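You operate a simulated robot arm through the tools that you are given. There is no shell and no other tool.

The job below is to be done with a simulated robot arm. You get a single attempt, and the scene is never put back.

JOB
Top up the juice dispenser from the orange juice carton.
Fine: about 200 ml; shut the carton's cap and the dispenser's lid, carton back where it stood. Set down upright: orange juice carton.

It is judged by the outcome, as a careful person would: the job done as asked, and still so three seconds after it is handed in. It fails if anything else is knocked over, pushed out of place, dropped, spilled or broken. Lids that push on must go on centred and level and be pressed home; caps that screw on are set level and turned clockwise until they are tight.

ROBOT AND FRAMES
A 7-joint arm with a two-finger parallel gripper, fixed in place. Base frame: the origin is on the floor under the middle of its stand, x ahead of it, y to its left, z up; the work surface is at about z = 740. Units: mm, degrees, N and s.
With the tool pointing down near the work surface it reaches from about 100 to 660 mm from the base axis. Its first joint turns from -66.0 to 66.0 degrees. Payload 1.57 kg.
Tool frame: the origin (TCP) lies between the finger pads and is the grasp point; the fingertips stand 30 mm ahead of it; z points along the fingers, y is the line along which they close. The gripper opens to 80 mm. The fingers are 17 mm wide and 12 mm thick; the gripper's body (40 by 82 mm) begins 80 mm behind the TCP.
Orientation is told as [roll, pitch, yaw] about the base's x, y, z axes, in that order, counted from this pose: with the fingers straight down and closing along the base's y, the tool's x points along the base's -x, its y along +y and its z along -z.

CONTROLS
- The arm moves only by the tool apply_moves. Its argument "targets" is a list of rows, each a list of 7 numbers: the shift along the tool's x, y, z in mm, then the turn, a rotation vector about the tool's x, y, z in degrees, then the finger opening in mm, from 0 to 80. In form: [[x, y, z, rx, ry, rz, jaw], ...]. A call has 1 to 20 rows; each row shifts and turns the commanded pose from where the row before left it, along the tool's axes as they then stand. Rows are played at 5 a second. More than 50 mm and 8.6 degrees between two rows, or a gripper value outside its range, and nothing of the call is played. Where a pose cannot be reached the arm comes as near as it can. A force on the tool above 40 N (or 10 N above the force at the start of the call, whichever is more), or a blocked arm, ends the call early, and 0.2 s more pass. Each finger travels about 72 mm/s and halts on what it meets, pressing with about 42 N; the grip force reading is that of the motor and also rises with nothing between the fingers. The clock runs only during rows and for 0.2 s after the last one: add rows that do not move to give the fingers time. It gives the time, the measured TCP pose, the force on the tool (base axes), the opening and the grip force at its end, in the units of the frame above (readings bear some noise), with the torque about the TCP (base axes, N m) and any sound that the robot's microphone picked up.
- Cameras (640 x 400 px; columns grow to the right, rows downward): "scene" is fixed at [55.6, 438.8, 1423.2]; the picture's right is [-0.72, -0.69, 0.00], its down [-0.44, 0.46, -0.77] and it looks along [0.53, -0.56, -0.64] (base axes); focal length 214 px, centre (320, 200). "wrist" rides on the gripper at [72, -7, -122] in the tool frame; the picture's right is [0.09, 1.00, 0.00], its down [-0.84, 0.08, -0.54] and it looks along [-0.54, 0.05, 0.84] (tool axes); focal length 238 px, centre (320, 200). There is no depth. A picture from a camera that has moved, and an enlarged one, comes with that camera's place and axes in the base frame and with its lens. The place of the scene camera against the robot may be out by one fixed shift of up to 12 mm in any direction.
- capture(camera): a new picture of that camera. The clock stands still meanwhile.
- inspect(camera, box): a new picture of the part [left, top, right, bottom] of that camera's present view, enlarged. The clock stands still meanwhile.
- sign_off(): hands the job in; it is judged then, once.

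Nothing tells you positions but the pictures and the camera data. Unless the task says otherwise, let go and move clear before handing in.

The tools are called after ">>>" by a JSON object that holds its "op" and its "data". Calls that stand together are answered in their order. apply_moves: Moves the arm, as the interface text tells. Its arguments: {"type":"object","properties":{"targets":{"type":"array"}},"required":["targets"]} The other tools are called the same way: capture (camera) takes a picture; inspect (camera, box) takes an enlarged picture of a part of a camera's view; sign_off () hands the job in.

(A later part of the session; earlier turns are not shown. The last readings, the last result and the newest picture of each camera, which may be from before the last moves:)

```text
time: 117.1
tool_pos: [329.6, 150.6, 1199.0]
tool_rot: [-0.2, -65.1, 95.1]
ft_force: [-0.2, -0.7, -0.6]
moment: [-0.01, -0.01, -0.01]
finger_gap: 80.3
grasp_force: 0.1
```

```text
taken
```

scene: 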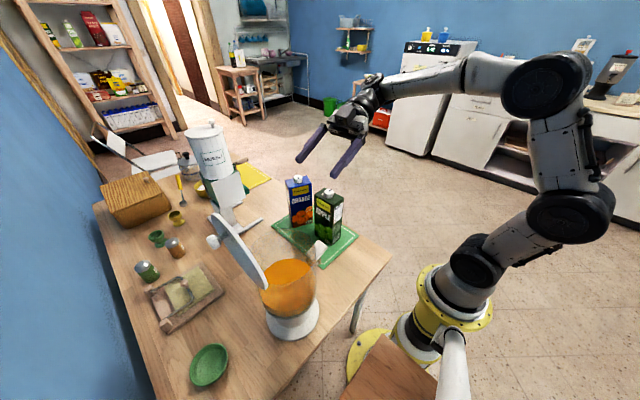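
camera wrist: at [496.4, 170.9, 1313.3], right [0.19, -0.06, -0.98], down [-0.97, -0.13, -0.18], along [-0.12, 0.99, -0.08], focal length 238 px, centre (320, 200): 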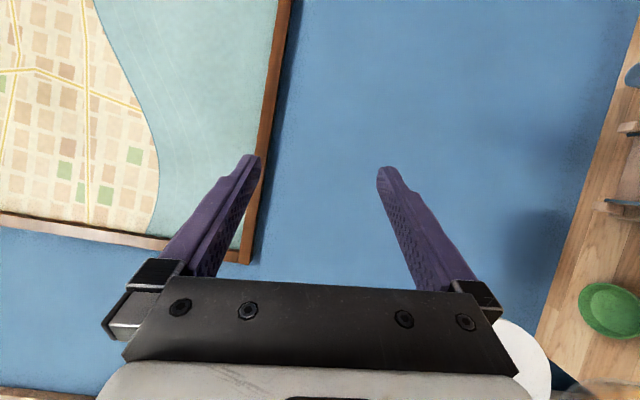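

>>> {"op": "apply_moves", "data": {"targets": [[0, 0, 0, -3.17, 0, 6.8, 80], [0, 0, 0, -3.17, 0, 6.8, 80], [0, 0, 0, -3.17, 0, 6.8, 80], [0, 0, 0, -3.17, 0, 6.8, 80], [0, 0, 0, -3.17, 0, 6.8, 80], [0, 0, 0, -3.17, 0, 6.8, 80], [0, 0, 0, -3.17, 0, 6.8, 80], [0, 0, 0, -3.17, 0, 6.8, 80], [0, 0, 0, -3.17, 0, 6.8, 80], [0, 0, 0, -3.17, 0, 6.8, 80], [0, 0, 0, -3.17, 0, 6.8, 80], [0, 0, 0, -3.17, 0, 6.8, 80]]}}

>>> {"op": "capture", "data": {"camera": "scene"}}

```text
time: 119.7
tool_pos: [320.4, 168.2, 1181.5]
tool_rot: [90.0, 0.1, 29.9]
ft_force: [0.7, 0.1, -0.5]
moment: [-0.03, 0.02, 0.01]
finger_gap: 80.0
grasp_force: 0.2
out of reach, approached as far as the arm can: row 11, 12
```

```text
taken
```

scene: 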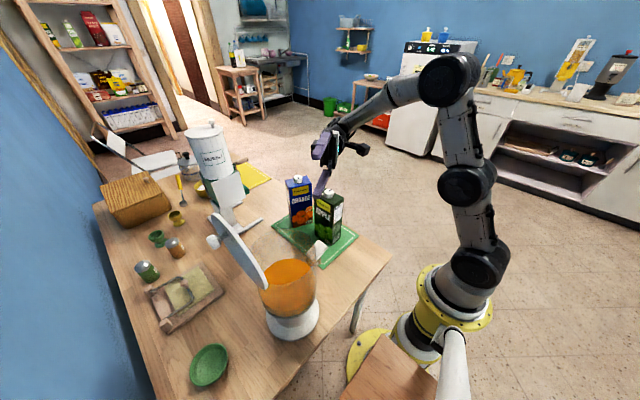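

Rolled to 90° with only a slight position drift. Now I'll check the pour position itself in front of the dispenser, at a safe height.

>>> {"op": "apply_moves", "data": {"targets": [[16.2, -7.9, 37.8, 0, 0, 0, 80], [16.2, -7.9, 37.8, 0, 0, 0, 80], [16.2, -7.9, 37.8, 0, 0, 0, 80], [16.2, -7.9, 37.8, 0, 0, 0, 80], [0, 0, 0, 0, 0, 0, 80]]}}

>>> {"op": "capture", "data": {"camera": "scene"}}

>>> {"op": "capture", "data": {"camera": "wrist"}}

```text
time: 120.9
tool_pos: [191.1, 266.0, 1148.9]
tool_rot: [90.0, -0.1, 29.8]
ft_force: [-0.1, 0.2, 0.1]
moment: [0.0, -0.03, -0.01]
finger_gap: 80.2
grasp_force: 0.0
```

```text
taken
```

scene: 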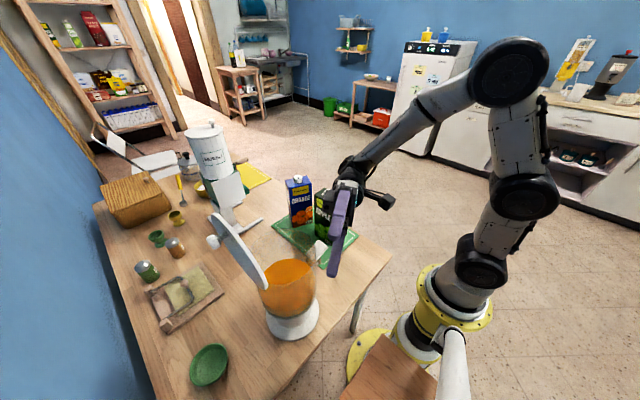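

```text
taken
camera wrist: at [189.5, 123.6, 1142.4], right [-0.08, -0.05, 1.0], down [1.0, -0.05, 0.08], along [0.05, 1.0, 0.05], focal length 238 px, centre (320, 200)
```

wrist: 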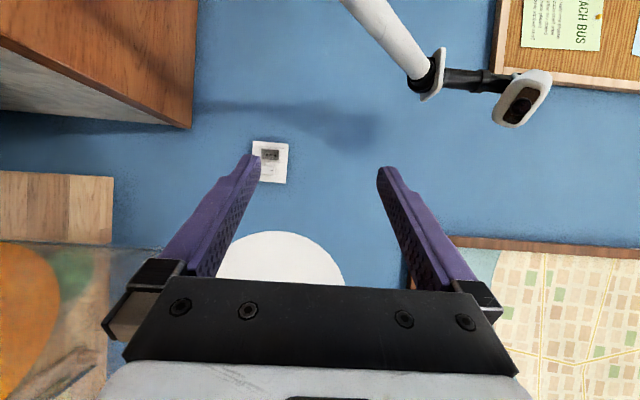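

That pose is reachable. Checking the final lower height and a further 15° of tilt, still empty.

>>> {"op": "apply_moves", "data": {"targets": [[0, -25, 0, 0, 0, 0, 80], [0, -20, 0, 0, 0, 0, 80], [0, 0, 0, -3.17, 0, 6.8, 80], [0, 0, 0, -3.17, 0, 6.8, 80], [0, 0, 0, 0, 0, 0, 80]]}}

>>> {"op": "capture", "data": {"camera": "scene"}}

```text
time: 122.1
tool_pos: [190.0, 266.7, 1105.2]
tool_rot: [96.5, 13.6, 30.7]
ft_force: [0.3, 0.0, -0.4]
moment: [0.02, 0.0, -0.01]
finger_gap: 80.0
grasp_force: 0.1
```

```text
taken
```

scene: 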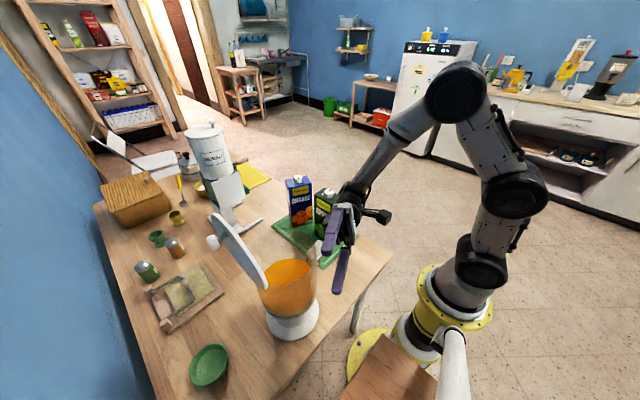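

The whole pour envelope is reachable. Now I'll retrace and go to a pre-grasp behind the carton on its −y side.

>>> {"op": "apply_moves", "data": {"targets": [[0, 0, 0, 3.17, 0, -6.8, 80], [0, 0, 0, 3.17, 0, -6.8, 80], [0, 25, 0, 0, 0, 0, 80], [0, 20, 0, 0, 0, 0, 80], [-16.2, 7.9, -37.8, 0, 0, 0, 80], [-16.2, 7.9, -37.8, 0, 0, 0, 80], [-16.2, 7.9, -37.8, 0, 0, 0, 80], [-16.2, 7.9, -37.8, 0, 0, 0, 80], [0, 0, 0, 3.17, 0, -6.8, 80], [0, 0, 0, 3.17, 0, -6.8, 80], [0, 0, 0, 3.17, 0, -6.8, 80], [0, 0, 0, 3.17, 0, -6.8, 80], [0, 0, 0, 3.17, 0, -6.8, 80], [0, 0, 0, 3.17, 0, -6.8, 80], [0, 0, 0, 3.17, 0, -6.8, 80], [0, 0, 0, 3.17, 0, -6.8, 80], [0, 0, 0, 3.17, 0, -6.8, 80], [0, 0, 0, 3.17, 0, -6.8, 80], [0, 0, 0, 3.17, 0, -6.8, 80], [0, 0, 0, 3.17, 0, -6.8, 80]]}}

```text
time: 126.3
tool_pos: [320.7, 168.3, 1181.3]
tool_rot: [-0.6, -65.0, 95.4]
ft_force: [-0.2, 0.2, 0.4]
moment: [0.0, -0.04, 0.0]
finger_gap: 79.9
grasp_force: 0.1
```

>>> {"op": "apply_moves", "data": {"targets": [[0, 0, 0, 7.02, 0, 3.28, 80], [0, 0, 0, 7.02, 0, 3.28, 80], [0, 0, 0, 7.02, 0, 3.28, 80], [0, 0, 0, 7.02, 0, 3.28, 80], [24.5, -33.2, -5.0, 0, 0, 0, 80], [24.5, -33.2, -5.0, 0, 0, 0, 80], [24.5, -33.2, -5.0, 0, 0, 0, 80], [24.5, -33.2, -5.0, 0, 0, 0, 80], [24.5, -33.2, -5.0, 0, 0, 0, 80], [24.5, -33.2, -5.0, 0, 0, 0, 80], [24.5, -33.2, -5.0, 0, 0, 0, 80], [24.5, -33.2, -5.0, 0, 0, 0, 80], [24.5, -33.2, -5.0, 0, 0, 0, 80], [0, 0, 0, 0, 0, 0, 80], [0, 0, 0, 0, 0, 0, 80]]}}

>>> {"op": "capture", "data": {"camera": "scene"}}

>>> {"op": "capture", "data": {"camera": "wrist"}}

```text
time: 129.5
tool_pos: [530.7, -84.2, 1002.0]
tool_rot: [0.0, -65.1, 64.1]
ft_force: [-0.5, -0.5, 0.0]
moment: [0.0, 0.04, -0.01]
finger_gap: 80.2
grasp_force: 0.1
```

```text
taken
```

scene: 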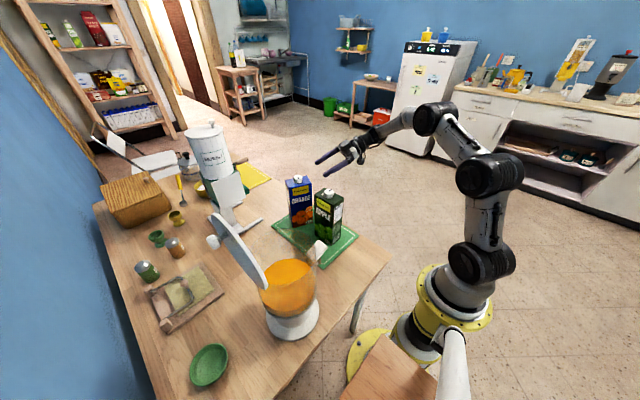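

```text
taken
camera wrist: at [475.1, -213.7, 988.7], right [-0.91, 0.4, -0.08], down [-0.13, -0.09, 0.99], along [0.39, 0.91, 0.14], focal length 238 px, centre (320, 200)
```

wrist: 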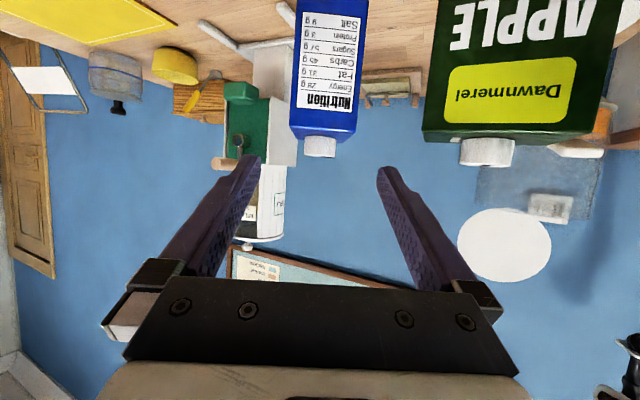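

The narrow face of the orange carton is square-on between the fingers. Checking the lateral alignment before lowering.

>>> {"op": "inspect", "data": {"camera": "wrist", "box": [250, 0, 450, 170]}}

```text
2.35 times, centred on (350, 85) of wrist
camera zoom: at [475.1, -213.7, 988.7], right [-0.91, 0.4, -0.08], down [-0.13, -0.09, 0.99], along [0.39, 0.91, 0.14], focal length 561 px, centre (249, 471)
```

zoom: 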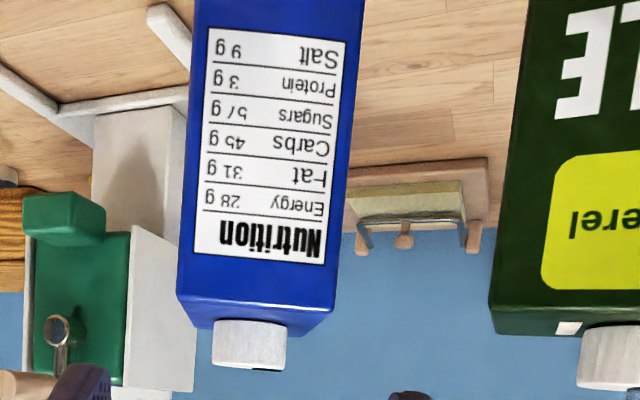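

Alignment is within a millimetre. Lowering to grasp height behind the carton, then advancing around it.

>>> {"op": "apply_moves", "data": {"targets": [[42.6, 0, 21, 0, 0, 0, 80], [42.6, 0, 21, 0, 0, 0, 80], [0, 0, 0, 0, 0, 0, 80]]}}

>>> {"op": "capture", "data": {"camera": "wrist"}}

>>> {"op": "inspect", "data": {"camera": "scene", "box": [270, 130, 400, 260]}}

```text
time: 130.3
tool_pos: [532.6, -78.1, 905.9]
tool_rot: [-0.1, -65.2, 64.0]
ft_force: [0.0, -1.7, 0.0]
moment: [0.04, 0.0, 0.03]
finger_gap: 79.9
grasp_force: 0.2
```

```text
taken
camera wrist: at [476.2, -209.1, 892.3], right [-0.91, 0.4, -0.08], down [-0.13, -0.09, 0.99], along [0.39, 0.91, 0.14], focal length 238 px, centre (320, 200)
```

wrist: 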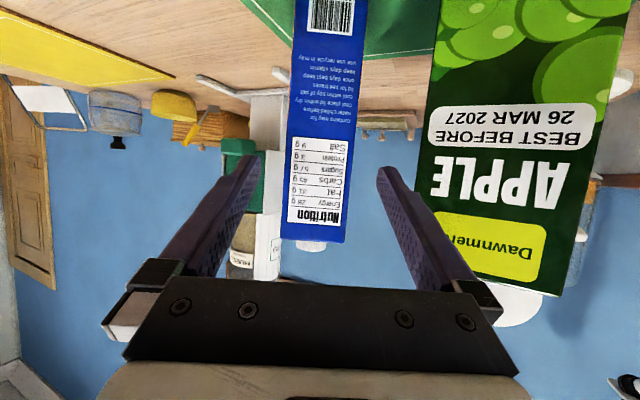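

```text
3.08 times, centred on (335, 195) of scene
camera zoom: at [55.6, 438.8, 1423.2], right [-0.72, -0.69, 0.0], down [-0.44, 0.46, -0.77], along [0.53, -0.56, -0.64], focal length 660 px, centre (274, 215)
```

zoom: 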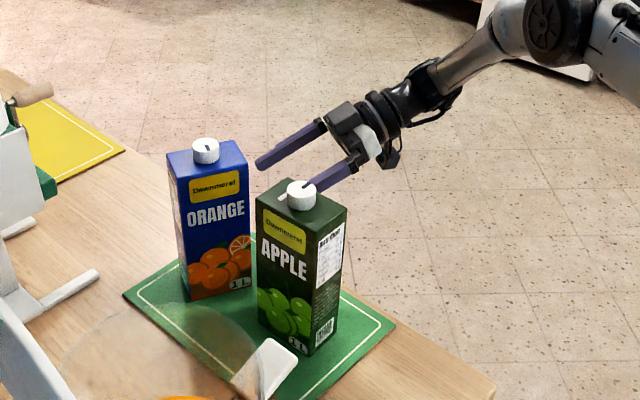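

Clear of the apple carton by nearly 20 mm. Advancing around the orange carton.

>>> {"op": "apply_moves", "data": {"targets": [[0, 0, 30, 0, 0, 0, 80], [0, 0, 30, 0, 0, 0, 80], [0, 0, 30, 0, 0, 0, 80], [0, 0, 25, 0, 0, 0, 80], [0, 0, 0, 0, 0, 0, 80]]}}

>>> {"op": "capture", "data": {"camera": "wrist"}}

>>> {"op": "inspect", "data": {"camera": "scene", "box": [270, 150, 370, 250]}}

```text
time: 131.5
tool_pos: [578.0, 12.4, 858.5]
tool_rot: [0.0, -65.0, 63.9]
ft_force: [-0.1, -0.1, -0.2]
moment: [0.01, 0.02, -0.02]
finger_gap: 80.2
grasp_force: 0.0
```

```text
taken
camera wrist: at [522.0, -116.7, 844.7], right [-0.91, 0.4, -0.08], down [-0.13, -0.09, 0.99], along [0.39, 0.91, 0.14], focal length 238 px, centre (320, 200)
```

wrist: 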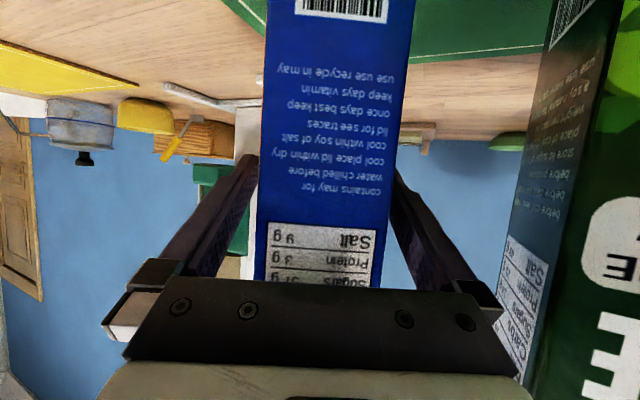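

```text
4.00 times, centred on (320, 200) of scene
camera zoom: at [55.5, 438.8, 1423.2], right [-0.72, -0.69, 0.0], down [-0.44, 0.46, -0.77], along [0.53, -0.56, -0.64], focal length 858 px, centre (320, 200)
```

zoom: 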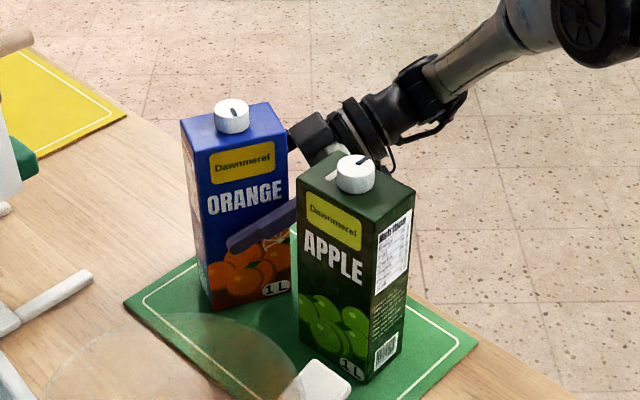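

Both fingers straddle the carton at mid height. Closing.

>>> {"op": "apply_moves", "data": {"targets": [[0, 0, 0, 0, 0, 0, 65], [0, 0, 0, 0, 0, 0, 52], [0, 0, 0, 0, 0, 0, 45], [0, 0, 0, 0, 0, 0, 45]]}}

>>> {"op": "inspect", "data": {"camera": "scene", "box": [270, 150, 370, 250]}}

```text
time: 132.5
tool_pos: [577.9, 13.1, 858.7]
tool_rot: [0.0, -65.1, 64.1]
ft_force: [-0.9, 1.1, 0.3]
moment: [0.17, 0.02, 0.05]
finger_gap: 57.1
grasp_force: 42.1
```

```text
4.00 times, centred on (320, 200) of scene
camera zoom: at [55.5, 438.9, 1423.2], right [-0.72, -0.69, 0.0], down [-0.44, 0.46, -0.77], along [0.53, -0.56, -0.64], focal length 858 px, centre (320, 200)
```

zoom: 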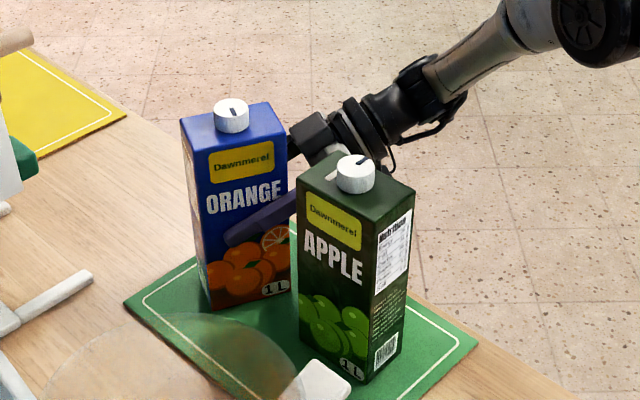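

Gripped (57 mm). Lifting 30 mm and weighing.

>>> {"op": "apply_moves", "data": {"targets": [[-9.06, 0, -4.23, 0, 0, 0, 45], [-9.06, 0, -4.23, 0, 0, 0, 45], [-9.06, 0, -4.23, 0, 0, 0, 45], [0, 0, 0, 0, 0, 0, 45], [0, 0, 0, 0, 0, 0, 45], [0, 0, 0, 0, 0, 0, 45]]}}

>>> {"op": "inspect", "data": {"camera": "scene", "box": [270, 150, 370, 250]}}

>>> {"op": "apply_moves", "data": {"targets": [[0, 0, 0, 0, 0, 0, 45]]}}

>>> {"op": "apply_moves", "data": {"targets": [[0, 0, 0, 0, 0, 0, 45]]}}

>>> {"op": "apply_moves", "data": {"targets": [[0, 0, 0, 0, 0, 0, 45]]}}

```text
time: 133.9
tool_pos: [577.8, 11.7, 889.1]
tool_rot: [0.0, -65.1, 63.8]
ft_force: [0.0, -0.5, -6.4]
moment: [-0.04, 0.0, 0.01]
finger_gap: 57.3
grasp_force: 41.7
```

```text
4.00 times, centred on (320, 200) of scene
camera zoom: at [55.7, 438.8, 1423.2], right [-0.72, -0.69, 0.0], down [-0.44, 0.46, -0.77], along [0.53, -0.56, -0.64], focal length 858 px, centre (320, 200)
```

zoom: 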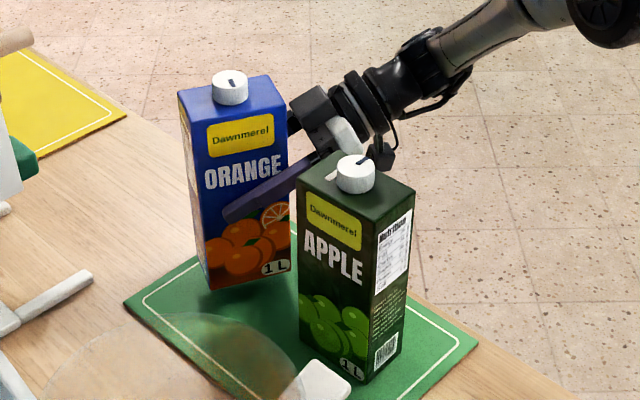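

```text
time: 134.3
tool_pos: [577.2, 12.7, 887.9]
tool_rot: [0.0, -65.1, 63.8]
ft_force: [0.0, 1.3, -7.2]
moment: [-0.02, 0.01, 0.0]
finger_gap: 57.0
grasp_force: 42.0
```

```text
time: 134.7
tool_pos: [578.0, 11.5, 888.4]
tool_rot: [0.0, -65.1, 64.0]
ft_force: [0.0, -0.2, -5.8]
moment: [-0.01, 0.03, -0.01]
finger_gap: 57.4
grasp_force: 42.2
```

```text
time: 135.1
tool_pos: [577.8, 12.2, 887.0]
tool_rot: [-0.1, -65.1, 64.0]
ft_force: [-0.1, -0.1, -6.5]
moment: [0.02, -0.02, -0.01]
finger_gap: 57.2
grasp_force: 41.9
```

The carton weighs about 6.5 N. Before pouring I take a baseline of the dispenser's juice level.

>>> {"op": "inspect", "data": {"camera": "scene", "box": [245, 245, 335, 315]}}

>>> {"op": "inspect", "data": {"camera": "scene", "box": [255, 250, 325, 345]}}

```text
5.71 times, centred on (290, 280) of scene
camera zoom: at [55.7, 438.8, 1423.2], right [-0.72, -0.69, 0.0], down [-0.44, 0.46, -0.77], along [0.53, -0.56, -0.64], focal length 1226 px, centre (491, -257)
```

zoom: 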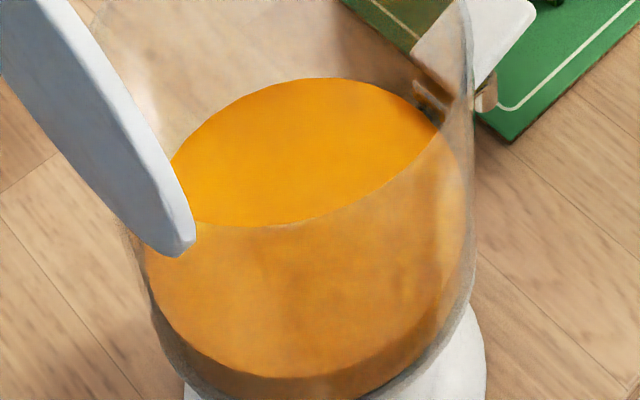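

```text
4.21 times, centred on (290, 298) of scene
camera zoom: at [55.7, 438.8, 1423.2], right [-0.72, -0.69, 0.0], down [-0.44, 0.46, -0.77], along [0.53, -0.56, -0.64], focal length 903 px, centre (446, -210)
```

zoom: 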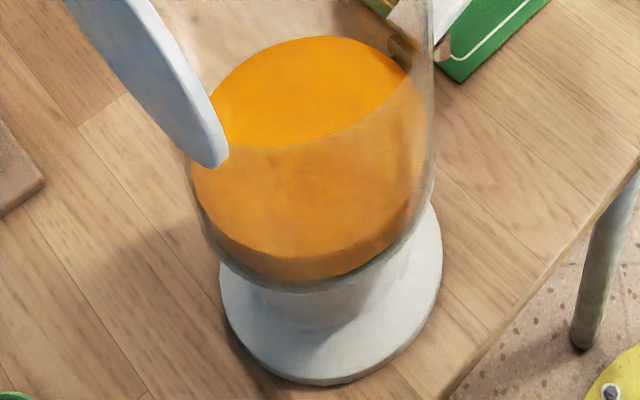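

The juice surface is at about z 937 and 200 ml should raise it some 17 mm. Now lifting high and carrying the carton upright to the front of the dispenser.

>>> {"op": "apply_moves", "data": {"targets": [[-17.2, 0, -8.05, 0, 0, 0, 45], [-34.4, 0, -16.1, 0, 0, 0, 45], [-34.4, 0, -16.1, 0, 0, 0, 45], [-34.4, 0, -16.1, 0, 0, 0, 45], [-34.4, 0, -16.1, 0, 0, 0, 45], [-34.4, 0, -16.1, 0, 0, 0, 45], [-17.2, 0, -8.05, 0, 0, 0, 45], [0, 0, 0, 0, 0, 0, 45]]}}

>>> {"op": "capture", "data": {"camera": "scene"}}

```text
time: 136.9
tool_pos: [577.3, 11.5, 1115.7]
tool_rot: [0.0, -65.0, 63.9]
ft_force: [0.6, 0.7, -7.3]
moment: [0.0, 0.02, 0.01]
finger_gap: 57.1
grasp_force: 41.5
```

```text
taken
```

scene: 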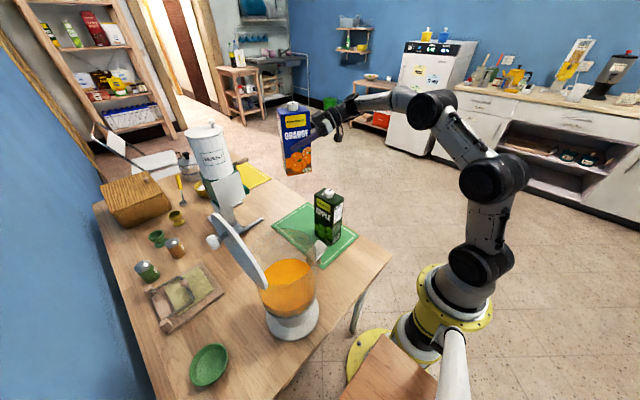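

>>> {"op": "apply_moves", "data": {"targets": [[-4.4, 18.7, 0, 0, 0, 0, 45], [-8.9, 37.5, -0.14, 0, 0, 0, 45], [-8.9, 37.5, -0.14, 0, 0, 0, 45], [-8.9, 37.5, -0.14, 0, 0, 0, 45], [-8.9, 37.5, -0.14, 0, 0, 0, 45], [-8.9, 37.5, -0.14, 0, 0, 0, 45], [-8.9, 37.5, -0.14, 0, 0, 0, 45], [-8.9, 37.5, -0.14, 0, 0, 0, 45], [-4.5, 18.8, 0, 0, 0, 0, 45], [0, 0, 0, -4.7, 0, -2.2, 45], [0, 0, 0, -4.7, 0, -2.2, 45], [0, 0, 0, -4.7, 0, -2.2, 45], [0, 0, 0, -4.7, 0, -2.2, 45], [0, 0, 0, -4.7, 0, -2.2, 45], [0, 0, 0, -4.7, 0, -2.2, 45], [0, 0, 0, 0, 0, 0, 45]]}}

>>> {"op": "capture", "data": {"camera": "scene"}}

>>> {"op": "capture", "data": {"camera": "wrist"}}

```text
time: 140.3
tool_pos: [320.4, 170.0, 1180.0]
tool_rot: [-0.3, -65.0, 95.4]
ft_force: [-0.2, -0.7, -6.0]
moment: [-0.04, 0.02, 0.01]
finger_gap: 56.9
grasp_force: 42.2
```

```text
taken
```

scene: 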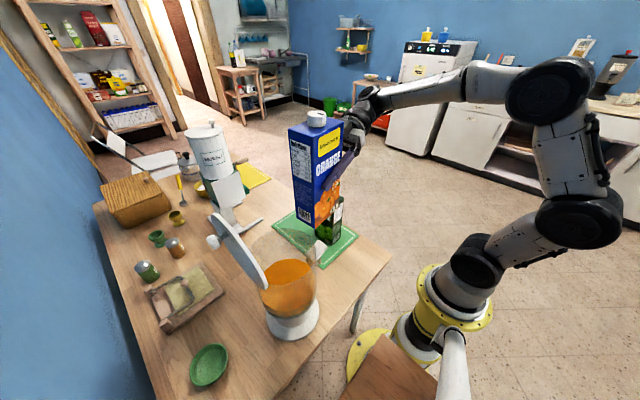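

```text
taken
camera wrist: at [340.2, 30.5, 1166.7], right [-0.99, -0.13, -0.09], down [-0.07, -0.14, 0.99], along [-0.14, 0.98, 0.13], focal length 238 px, centre (320, 200)
```

wrist: 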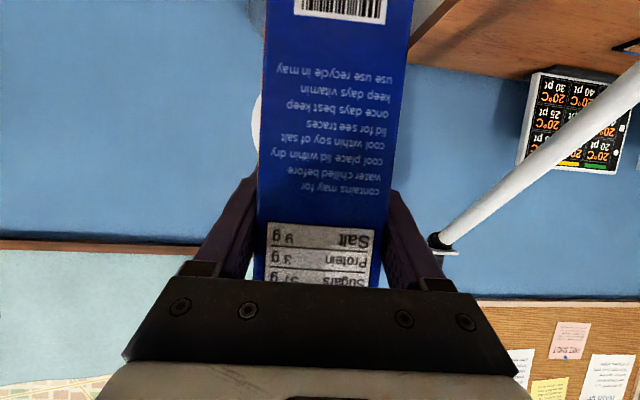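

Upright in front of the dispenser, weight ≈6.5 N. I'll tilt to 60° here (no flow expected), then bring the cap over the opening.

>>> {"op": "apply_moves", "data": {"targets": [[0, 0, 0, -2.54, 0, 5.44, 45], [0, 0, 0, -2.54, 0, 5.44, 45], [0, 0, 0, -2.54, 0, 5.44, 45], [0, 0, 0, -2.54, 0, 5.44, 45], [0, 0, 0, -2.54, 0, 5.44, 45], [0, 0, 0, -2.54, 0, 5.44, 45], [0, 0, 0, -2.54, 0, 5.44, 45], [0, 0, 0, -2.54, 0, 5.44, 45], [0, 0, 0, -2.54, 0, 5.44, 45], [0, 0, 0, -2.54, 0, 5.44, 45], [0, 0, 0, 0, 0, 0, 45]]}}

>>> {"op": "capture", "data": {"camera": "scene"}}

```text
time: 142.7
tool_pos: [319.7, 171.1, 1180.5]
tool_rot: [76.5, -26.9, 33.4]
ft_force: [0.2, 0.5, -6.3]
moment: [-0.03, -0.03, 0.01]
finger_gap: 57.0
grasp_force: 41.8
```

```text
taken
```

scene: 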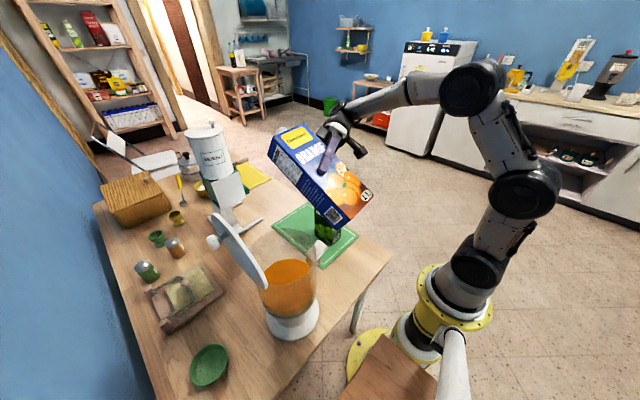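

>>> {"op": "apply_moves", "data": {"targets": [[16.1, -1.2, 29.8, 0, 0, 0, 45], [16.1, -1.2, 29.8, 0, 0, 0, 45], [16.1, -1.2, 29.8, 0, 0, 0, 45], [16.1, -1.2, 29.8, 0, 0, 0, 45], [16.1, -1.2, 29.8, 0, 0, 0, 45], [16.1, -1.2, 29.8, 0, 0, 0, 45], [0, 0, 0, 0, 0, 0, 45]]}}

>>> {"op": "capture", "data": {"camera": "scene"}}

>>> {"op": "inspect", "data": {"camera": "scene", "box": [230, 180, 420, 330]}}

>>> {"op": "capture", "data": {"camera": "wrist"}}

```text
time: 144.3
tool_pos: [173.0, 279.3, 1093.8]
tool_rot: [76.3, -27.0, 33.4]
ft_force: [0.4, -0.3, -6.2]
moment: [-0.05, -0.06, 0.0]
finger_gap: 57.0
grasp_force: 41.6
```

```text
taken
```

scene: 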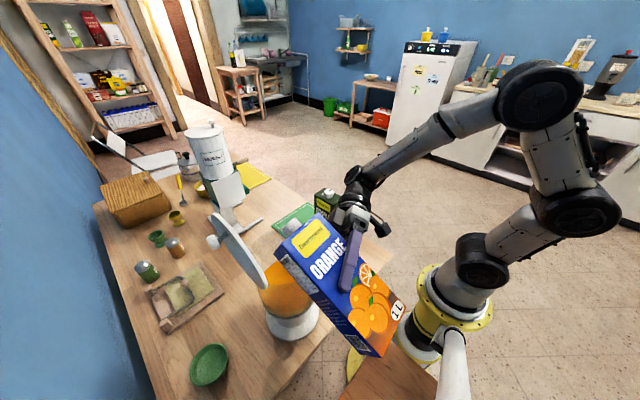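

```text
2.67 times, centred on (325, 255) of scene
camera zoom: at [55.6, 438.9, 1423.2], right [-0.72, -0.69, 0.0], down [-0.44, 0.46, -0.77], along [0.53, -0.56, -0.64], focal length 572 px, centre (307, 53)
```

zoom: 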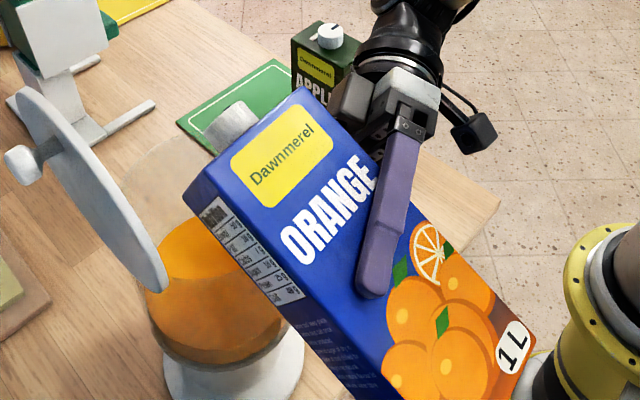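

```text
taken
camera wrist: at [176.9, 137.2, 1080.9], right [-0.57, -0.09, 0.82], down [0.82, -0.06, 0.56], along [0.0, 0.99, 0.11], focal length 238 px, centre (320, 200)
```

wrist: 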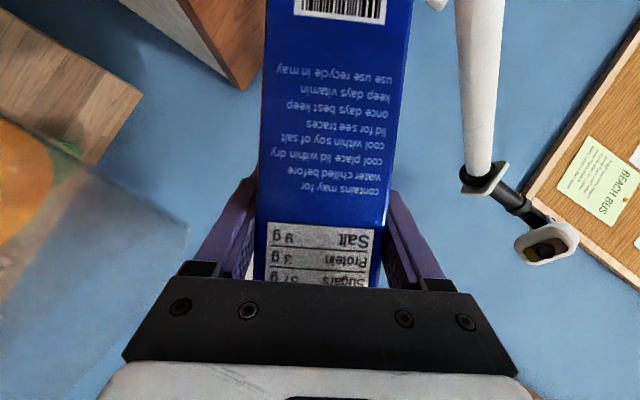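

The cap is above the opening at 60° tilt. I'll now tilt on to about 78° while lowering the cap tip to z≈1095, still below the flow angle by my estimate.

>>> {"op": "apply_moves", "data": {"targets": [[3.35, -2.7, 1.25, -1.27, 0, 2.72, 45], [3.35, -2.7, 1.25, -1.27, 0, 2.72, 45], [3.35, -2.7, 1.25, -1.27, 0, 2.72, 45], [3.35, -2.7, 1.25, -1.27, 0, 2.72, 45], [0, 0, 0, 0, 0, 0, 45]]}}

>>> {"op": "inspect", "data": {"camera": "scene", "box": [220, 190, 380, 330]}}

```text
time: 145.5
tool_pos: [165.0, 276.0, 1076.1]
tool_rot: [82.3, -16.2, 31.3]
ft_force: [0.3, 0.4, -6.9]
moment: [-0.01, -0.04, -0.01]
finger_gap: 57.2
grasp_force: 41.5
```

```text
2.86 times, centred on (300, 260) of scene
camera zoom: at [55.6, 438.9, 1423.2], right [-0.72, -0.69, 0.0], down [-0.44, 0.46, -0.77], along [0.53, -0.56, -0.64], focal length 613 px, centre (377, 29)
```

zoom: 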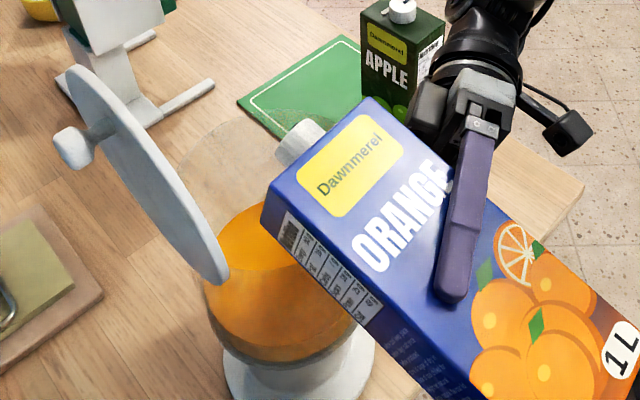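

Still no flow (weight ≈6.5 N). Going on in 3° steps.

>>> {"op": "apply_moves", "data": {"targets": [[1.69, 0.41, 0.99, -1.27, 0, 2.72, 45], [1.69, 0.41, 0.99, -1.27, 0, 2.72, 45], [0, 0, 0, 0, 0, 0, 45], [0, 0, 0, 0, 0, 0, 45], [0, 0, 0, 0, 0, 0, 45]]}}

>>> {"op": "inspect", "data": {"camera": "scene", "box": [235, 210, 325, 280]}}

```text
time: 146.7
tool_pos: [160.2, 276.4, 1076.2]
tool_rot: [84.9, -10.9, 30.6]
ft_force: [0.4, 0.0, -6.4]
moment: [-0.03, -0.07, -0.01]
finger_gap: 57.2
grasp_force: 42.1
```

```text
5.71 times, centred on (280, 245) of scene
camera zoom: at [55.6, 438.9, 1423.2], right [-0.72, -0.69, 0.0], down [-0.44, 0.46, -0.77], along [0.53, -0.56, -0.64], focal length 1226 px, centre (549, -57)
```

zoom: 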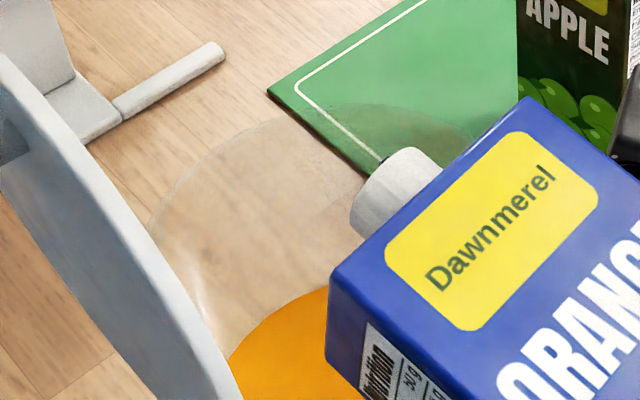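

>>> {"op": "apply_moves", "data": {"targets": [[1.69, 0.41, 0.99, -1.27, 0, 2.72, 45], [1.69, 0.41, 0.99, -1.27, 0, 2.72, 45], [0, 0, 0, 0, 0, 0, 45], [0, 0, 0, 0, 0, 0, 45]]}}

>>> {"op": "inspect", "data": {"camera": "scene", "box": [235, 210, 325, 280]}}

>>> {"op": "capture", "data": {"camera": "wrist"}}

```text
time: 147.7
tool_pos: [156.4, 276.2, 1077.0]
tool_rot: [87.5, -5.5, 30.2]
ft_force: [-0.7, -0.3, -6.1]
moment: [-0.03, -0.04, 0.01]
finger_gap: 57.0
grasp_force: 42.1
```

```text
5.71 times, centred on (280, 245) of scene
camera zoom: at [55.6, 438.9, 1423.2], right [-0.72, -0.69, 0.0], down [-0.44, 0.46, -0.77], along [0.53, -0.56, -0.64], focal length 1226 px, centre (549, -57)
```

zoom: 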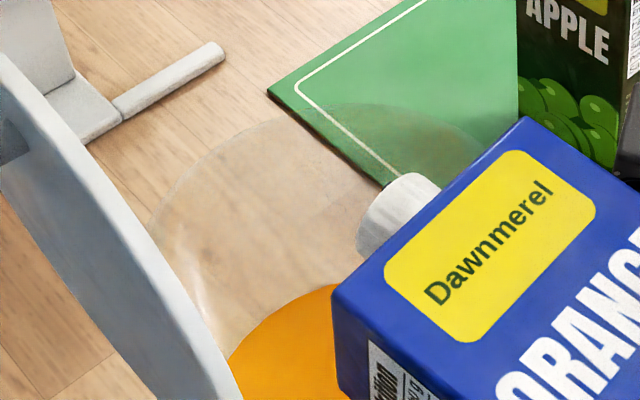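

```text
taken
camera wrist: at [157.1, 134.3, 1068.6], right [-0.18, -0.06, 0.98], down [0.98, -0.05, 0.18], along [0.04, 1.0, 0.06], focal length 238 px, centre (320, 200)
```

wrist: 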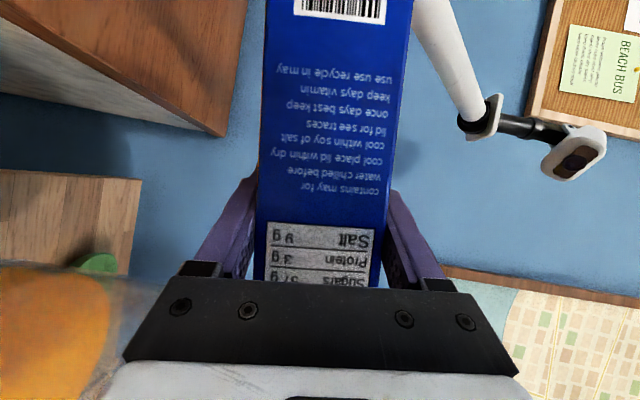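

Nothing yet at 84°. Continuing through 90° slowly, watching for a stream.

>>> {"op": "apply_moves", "data": {"targets": [[0, 3, 0, -1.27, 0, 2.72, 45], [0, 4, 0, -1.27, 0, 2.72, 45], [0, 0, 0, 0, 0, 0, 45], [0, 0, 0, 0, 0, 0, 45]]}}

>>> {"op": "inspect", "data": {"camera": "scene", "box": [235, 210, 325, 280]}}

```text
time: 148.7
tool_pos: [157.1, 276.1, 1083.7]
tool_rot: [90.1, 0.0, 30.2]
ft_force: [-0.3, -0.2, -6.2]
moment: [0.0, -0.04, 0.0]
finger_gap: 57.3
grasp_force: 41.2
```

```text
5.71 times, centred on (280, 245) of scene
camera zoom: at [55.6, 438.9, 1423.2], right [-0.72, -0.69, 0.0], down [-0.44, 0.46, -0.77], along [0.53, -0.56, -0.64], focal length 1226 px, centre (549, -57)
```

zoom: 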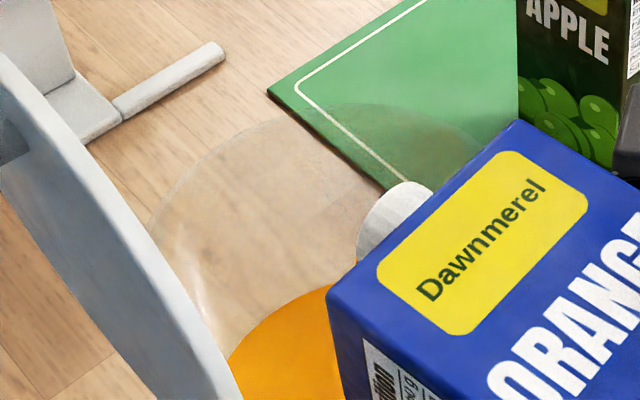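

No flow even at 90°. One more check to about 102° to be sure that the cap still seals.

>>> {"op": "apply_moves", "data": {"targets": [[0, 5, 0, -1.27, 0, 2.72, 45], [0, 5, 0, -1.27, 0, 2.72, 45], [0, 0, 0, 0, 0, 0, 45], [0, 0, 0, 0, 0, 0, 45]]}}

>>> {"op": "apply_moves", "data": {"targets": [[0, 5, 0, -1.27, 0, 2.72, 45], [0, 5, 0, -1.27, 0, 2.72, 45], [0, 0, 0, 0, 0, 0, 45], [0, 0, 0, 0, 0, 0, 45]]}}

>>> {"op": "inspect", "data": {"camera": "scene", "box": [235, 210, 325, 280]}}

```text
time: 149.7
tool_pos: [157.3, 276.0, 1094.3]
tool_rot: [92.6, 5.4, 30.2]
ft_force: [0.3, -0.3, -6.8]
moment: [-0.06, -0.05, 0.03]
finger_gap: 57.1
grasp_force: 42.0
```

```text
time: 150.7
tool_pos: [159.0, 276.0, 1103.0]
tool_rot: [95.2, 10.7, 30.6]
ft_force: [0.7, -0.2, -5.3]
moment: [-0.03, -0.01, 0.02]
finger_gap: 56.8
grasp_force: 41.7
```

```text
5.71 times, centred on (280, 245) of scene
camera zoom: at [55.6, 438.9, 1423.2], right [-0.72, -0.69, 0.0], down [-0.44, 0.46, -0.77], along [0.53, -0.56, -0.64], focal length 1226 px, centre (549, -57)
```

zoom: 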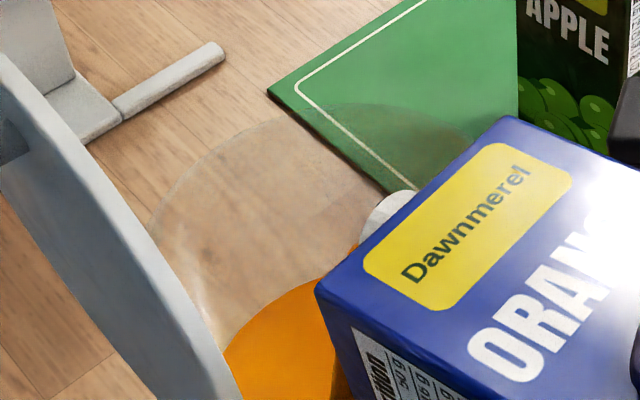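

Something brownish shows just below the cap; zooming in to see if it is a stream, and re-weighing.

>>> {"op": "inspect", "data": {"camera": "scene", "box": [270, 235, 310, 285]}}

>>> {"op": "apply_moves", "data": {"targets": [[0, 0, 0, 0, 0, 0, 45]]}}

>>> {"op": "inspect", "data": {"camera": "scene", "box": [270, 235, 310, 285]}}

```text
8.00 times, centred on (290, 260) of scene
camera zoom: at [55.6, 438.9, 1423.2], right [-0.72, -0.69, 0.0], down [-0.44, 0.46, -0.77], along [0.53, -0.56, -0.64], focal length 1716 px, centre (560, -280)
```

zoom: 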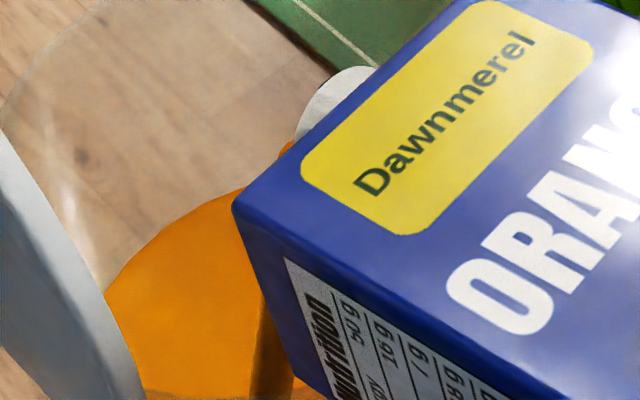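

```text
time: 151.1
tool_pos: [158.5, 277.3, 1103.0]
tool_rot: [95.2, 10.8, 30.6]
ft_force: [0.0, -1.1, -5.5]
moment: [-0.01, -0.04, -0.02]
finger_gap: 57.1
grasp_force: 42.0
```

```text
8.00 times, centred on (290, 260) of scene
camera zoom: at [55.6, 438.9, 1423.2], right [-0.72, -0.69, 0.0], down [-0.44, 0.46, -0.77], along [0.53, -0.56, -0.64], focal length 1716 px, centre (560, -280)
```

zoom: 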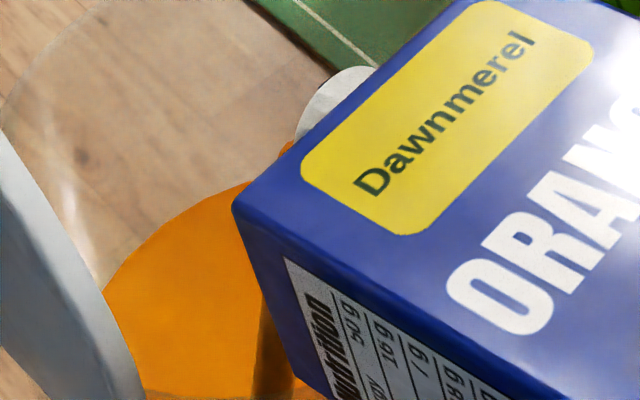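

Juice is flowing: an orange stream runs below the cap and the weight has dropped by about 1 N. Checking the level against the baseline before letting more time pass.

>>> {"op": "inspect", "data": {"camera": "scene", "box": [245, 245, 335, 315]}}

>>> {"op": "capture", "data": {"camera": "wrist"}}

```text
5.71 times, centred on (290, 280) of scene
camera zoom: at [55.6, 438.9, 1423.2], right [-0.72, -0.69, 0.0], down [-0.44, 0.46, -0.77], along [0.53, -0.56, -0.64], focal length 1226 px, centre (491, -257)
```

zoom: 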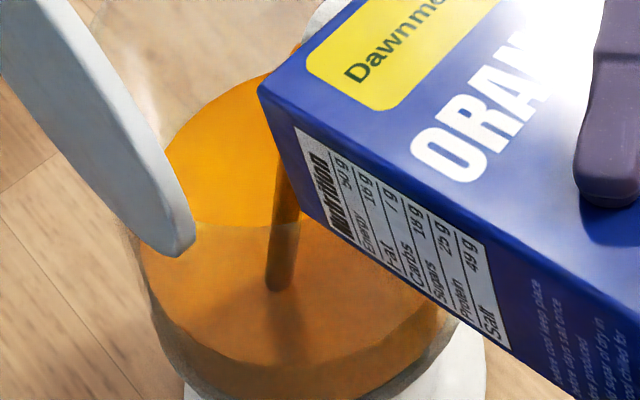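

```text
taken
camera wrist: at [156.3, 134.5, 1099.2], right [0.13, -0.03, 0.99], down [0.99, -0.05, -0.13], along [0.05, 1.0, 0.02], focal length 238 px, centre (320, 200)
```

wrist: 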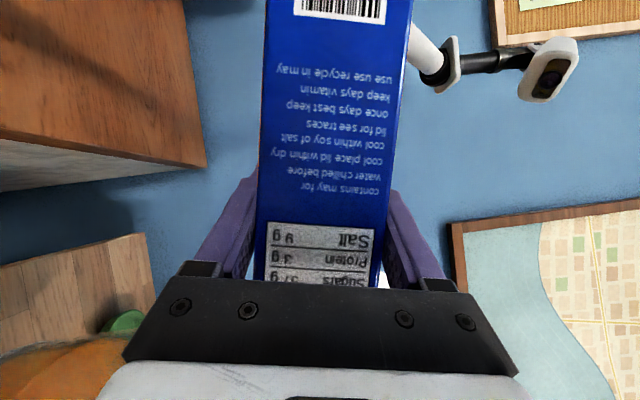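

The stream lands well inside. Level and weight both say roughly 100–110 ml so far; I'll let it run in 0.4 s steps and check.

>>> {"op": "apply_moves", "data": {"targets": [[0, 0, 0, 0, 0, 0, 45]]}}

>>> {"op": "inspect", "data": {"camera": "scene", "box": [245, 245, 335, 315]}}

```text
time: 151.5
tool_pos: [158.6, 276.3, 1103.1]
tool_rot: [95.2, 10.8, 30.6]
ft_force: [0.2, 0.4, -4.4]
moment: [0.0, 0.01, -0.01]
finger_gap: 57.2
grasp_force: 41.5
```

```text
5.71 times, centred on (290, 280) of scene
camera zoom: at [55.6, 438.9, 1423.2], right [-0.72, -0.69, 0.0], down [-0.44, 0.46, -0.77], along [0.53, -0.56, -0.64], focal length 1226 px, centre (491, -257)
```

zoom: 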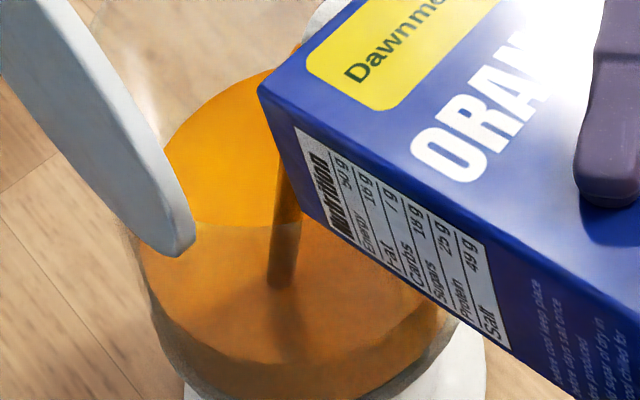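

Weight and level suggest about 150–160 ml. I'll tilt back now (a bit more runs out during that), then measure properly and top up if needed.

>>> {"op": "apply_moves", "data": {"targets": [[0, -8, 0, 2.96, 0, -6.34, 45], [0, -8, 0, 2.96, 0, -6.34, 45], [0, -4, 0, 2.54, 0, -5.44, 45], [0, 0, 0, 0, 0, 0, 45], [0, 0, 0, 0, 0, 0, 45]]}}

>>> {"op": "inspect", "data": {"camera": "scene", "box": [245, 245, 335, 315]}}

>>> {"op": "apply_moves", "data": {"targets": [[0, 0, 0, 0, 0, 0, 45]]}}

>>> {"op": "apply_moves", "data": {"targets": [[0, 0, 0, 0, 0, 0, 45]]}}

>>> {"op": "apply_moves", "data": {"targets": [[0, 0, 0, 0, 0, 0, 45]]}}

>>> {"op": "apply_moves", "data": {"targets": [[0, 0, 0, 0, 0, 0, 45]]}}

```text
time: 152.7
tool_pos: [154.5, 276.0, 1083.2]
tool_rot: [86.6, -7.4, 30.4]
ft_force: [0.0, 0.6, -5.0]
moment: [0.0, -0.01, -0.01]
finger_gap: 56.9
grasp_force: 42.3
```

```text
5.71 times, centred on (290, 280) of scene
camera zoom: at [55.6, 438.9, 1423.2], right [-0.72, -0.69, 0.0], down [-0.44, 0.46, -0.77], along [0.53, -0.56, -0.64], focal length 1226 px, centre (491, -257)
```

zoom: 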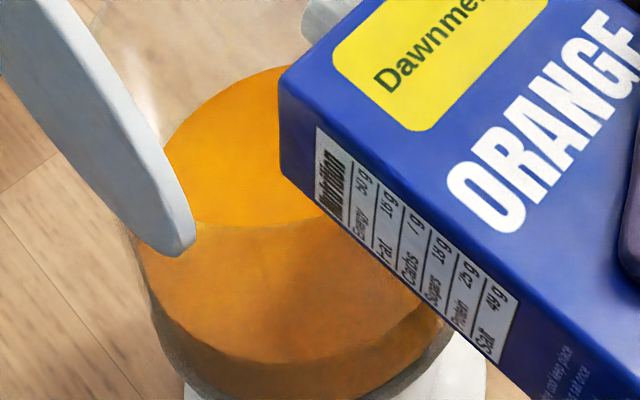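

```text
time: 153.1
tool_pos: [155.4, 275.6, 1082.6]
tool_rot: [86.6, -7.4, 30.2]
ft_force: [0.3, -0.5, -4.2]
moment: [-0.03, 0.01, -0.05]
finger_gap: 57.0
grasp_force: 41.3
```

```text
time: 153.5
tool_pos: [154.7, 276.2, 1083.5]
tool_rot: [86.7, -7.3, 30.3]
ft_force: [-0.4, 0.7, -4.0]
moment: [-0.02, 0.0, -0.01]
finger_gap: 57.0
grasp_force: 41.7
```

```text
time: 153.9
tool_pos: [155.9, 276.4, 1083.7]
tool_rot: [86.6, -7.4, 30.4]
ft_force: [1.0, -0.6, -4.1]
moment: [-0.01, 0.0, 0.01]
finger_gap: 56.9
grasp_force: 42.2
```

```text
time: 154.3
tool_pos: [154.8, 277.0, 1082.9]
tool_rot: [86.6, -7.4, 30.3]
ft_force: [0.0, 0.0, -4.4]
moment: [-0.04, -0.04, 0.02]
finger_gap: 57.2
grasp_force: 42.0
```

The weight has dropped from 6.47 N to about 4.3 N — roughly 205–215 ml poured. I'll tilt back to 60° over the opening, move clear, and compare levels.

>>> {"op": "apply_moves", "data": {"targets": [[-4.28, 3.58, -1.76, 1.55, 0, -3.33, 45], [-4.28, 3.58, -1.76, 1.55, 0, -3.33, 45], [-4.28, 3.58, -1.76, 1.55, 0, -3.33, 45], [-4.28, 3.58, -1.76, 1.55, 0, -3.33, 45], [-4.28, 3.58, -1.76, 1.55, 0, -3.33, 45], [-4.28, 3.58, -1.76, 1.55, 0, -3.33, 45], [0, 0, 0, 0, 0, 0, 45], [-16.1, 1.2, -29.8, 0, 0, 0, 45], [-16.1, 1.2, -29.8, 0, 0, 0, 45], [-16.1, 1.2, -29.8, 0, 0, 0, 45], [-16.1, 1.2, -29.8, 0, 0, 0, 45], [-16.1, 1.2, -29.8, 0, 0, 0, 45], [-16.1, 1.2, -29.8, 0, 0, 0, 45], [0, 0, 0, 0, 0, 0, 45]]}}

>>> {"op": "inspect", "data": {"camera": "scene", "box": [245, 245, 335, 315]}}

>>> {"op": "capture", "data": {"camera": "scene"}}

```text
time: 157.3
tool_pos: [322.8, 171.1, 1200.9]
tool_rot: [76.3, -27.0, 33.4]
ft_force: [0.3, 0.4, -3.9]
moment: [-0.03, -0.01, 0.0]
finger_gap: 57.1
grasp_force: 42.3
```

```text
5.71 times, centred on (290, 280) of scene
camera zoom: at [55.6, 438.8, 1423.2], right [-0.72, -0.69, 0.0], down [-0.44, 0.46, -0.77], along [0.53, -0.56, -0.64], focal length 1226 px, centre (491, -257)
```

zoom: 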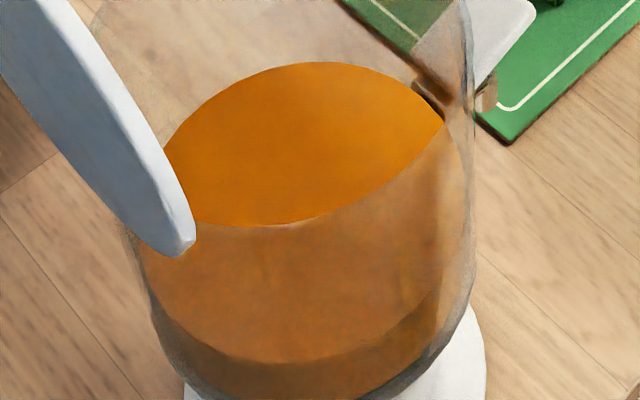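

```text
taken
```

scene: 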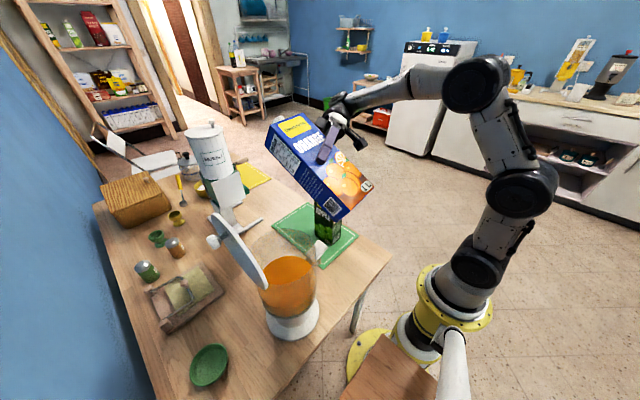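

The surface's back edge rose 16 px, which also works out to about 205 ml, so the amount is right. I'll set the carton upright again and carry it back.

>>> {"op": "apply_moves", "data": {"targets": [[0, 0, 0, 2.54, 0, -5.44, 45], [0, 0, 0, 2.54, 0, -5.44, 45], [0, 0, 0, 2.54, 0, -5.44, 45], [0, 0, 0, 2.54, 0, -5.44, 45], [0, 0, 0, 2.54, 0, -5.44, 45], [0, 0, 0, 2.54, 0, -5.44, 45], [0, 0, 0, 2.54, 0, -5.44, 45], [0, 0, 0, 2.54, 0, -5.44, 45], [0, 0, 0, 2.54, 0, -5.44, 45], [0, 0, 0, 2.54, 0, -5.44, 45], [0, 0, 0, 4.7, 0, 2.2, 45], [0, 0, 0, 4.7, 0, 2.2, 45], [0, 0, 0, 4.7, 0, 2.2, 45], [0, 0, 0, 4.7, 0, 2.2, 45], [0, 0, 0, 4.7, 0, 2.2, 45], [0, 0, 0, 4.7, 0, 2.2, 45], [0, 0, 0, 0, 0, 0, 45]]}}

>>> {"op": "capture", "data": {"camera": "scene"}}

```text
time: 160.9
tool_pos: [322.8, 169.8, 1199.9]
tool_rot: [0.2, -65.0, 63.8]
ft_force: [-0.7, 0.9, -4.1]
moment: [-0.01, 0.02, 0.01]
finger_gap: 57.2
grasp_force: 41.6
```

```text
taken
```

scene: 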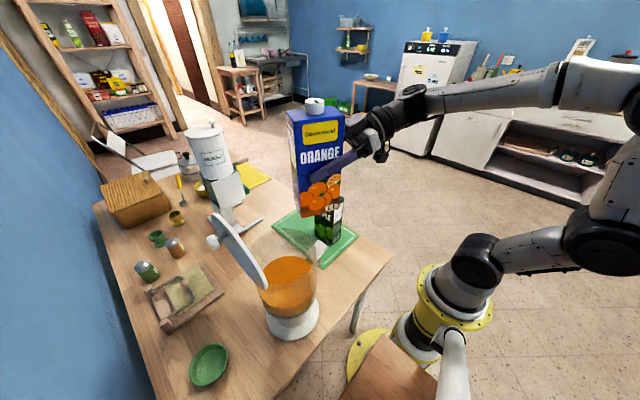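

>>> {"op": "apply_moves", "data": {"targets": [[5.6, -18.7, 0.4, 0, 0, 0, 45], [11.3, -37.5, 0.8, 0, 0, 0, 45], [11.3, -37.5, 0.8, 0, 0, 0, 45], [11.3, -37.5, 0.8, 0, 0, 0, 45], [11.3, -37.5, 0.8, 0, 0, 0, 45], [11.3, -37.5, 0.8, 0, 0, 0, 45], [11.3, -37.5, 0.8, 0, 0, 0, 45], [11.3, -37.5, 0.8, 0, 0, 0, 45], [5.7, -18.8, 0.4, 0, 0, 0, 45], [0, 0, 0, 0, 0, 0, 45], [0, 0, 0, 0, 0, 0, 45]]}}

>>> {"op": "apply_moves", "data": {"targets": [[0, 0, 0, 0, 0, 0, 45]]}}

>>> {"op": "apply_moves", "data": {"targets": [[0, 0, 0, 0, 0, 0, 45]]}}

>>> {"op": "capture", "data": {"camera": "scene"}}

```text
time: 163.3
tool_pos: [579.3, 10.9, 1114.6]
tool_rot: [0.0, -65.2, 64.0]
ft_force: [0.8, -0.1, -4.7]
moment: [-0.04, 0.03, -0.02]
finger_gap: 57.0
grasp_force: 41.8
```

```text
time: 163.7
tool_pos: [578.1, 11.6, 1113.6]
tool_rot: [0.0, -65.1, 64.1]
ft_force: [0.1, -0.6, -3.5]
moment: [-0.04, 0.02, 0.02]
finger_gap: 57.3
grasp_force: 41.8
```

```text
time: 164.1
tool_pos: [578.2, 11.8, 1114.2]
tool_rot: [0.0, -65.1, 64.0]
ft_force: [-1.0, 0.0, -3.9]
moment: [-0.05, 0.02, -0.01]
finger_gap: 57.2
grasp_force: 42.0
```

```text
taken
```

scene: 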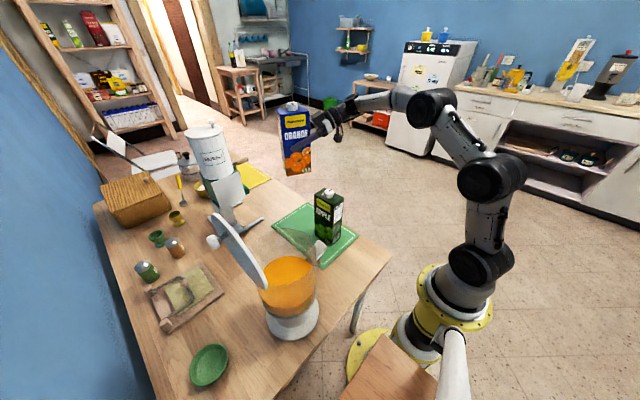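

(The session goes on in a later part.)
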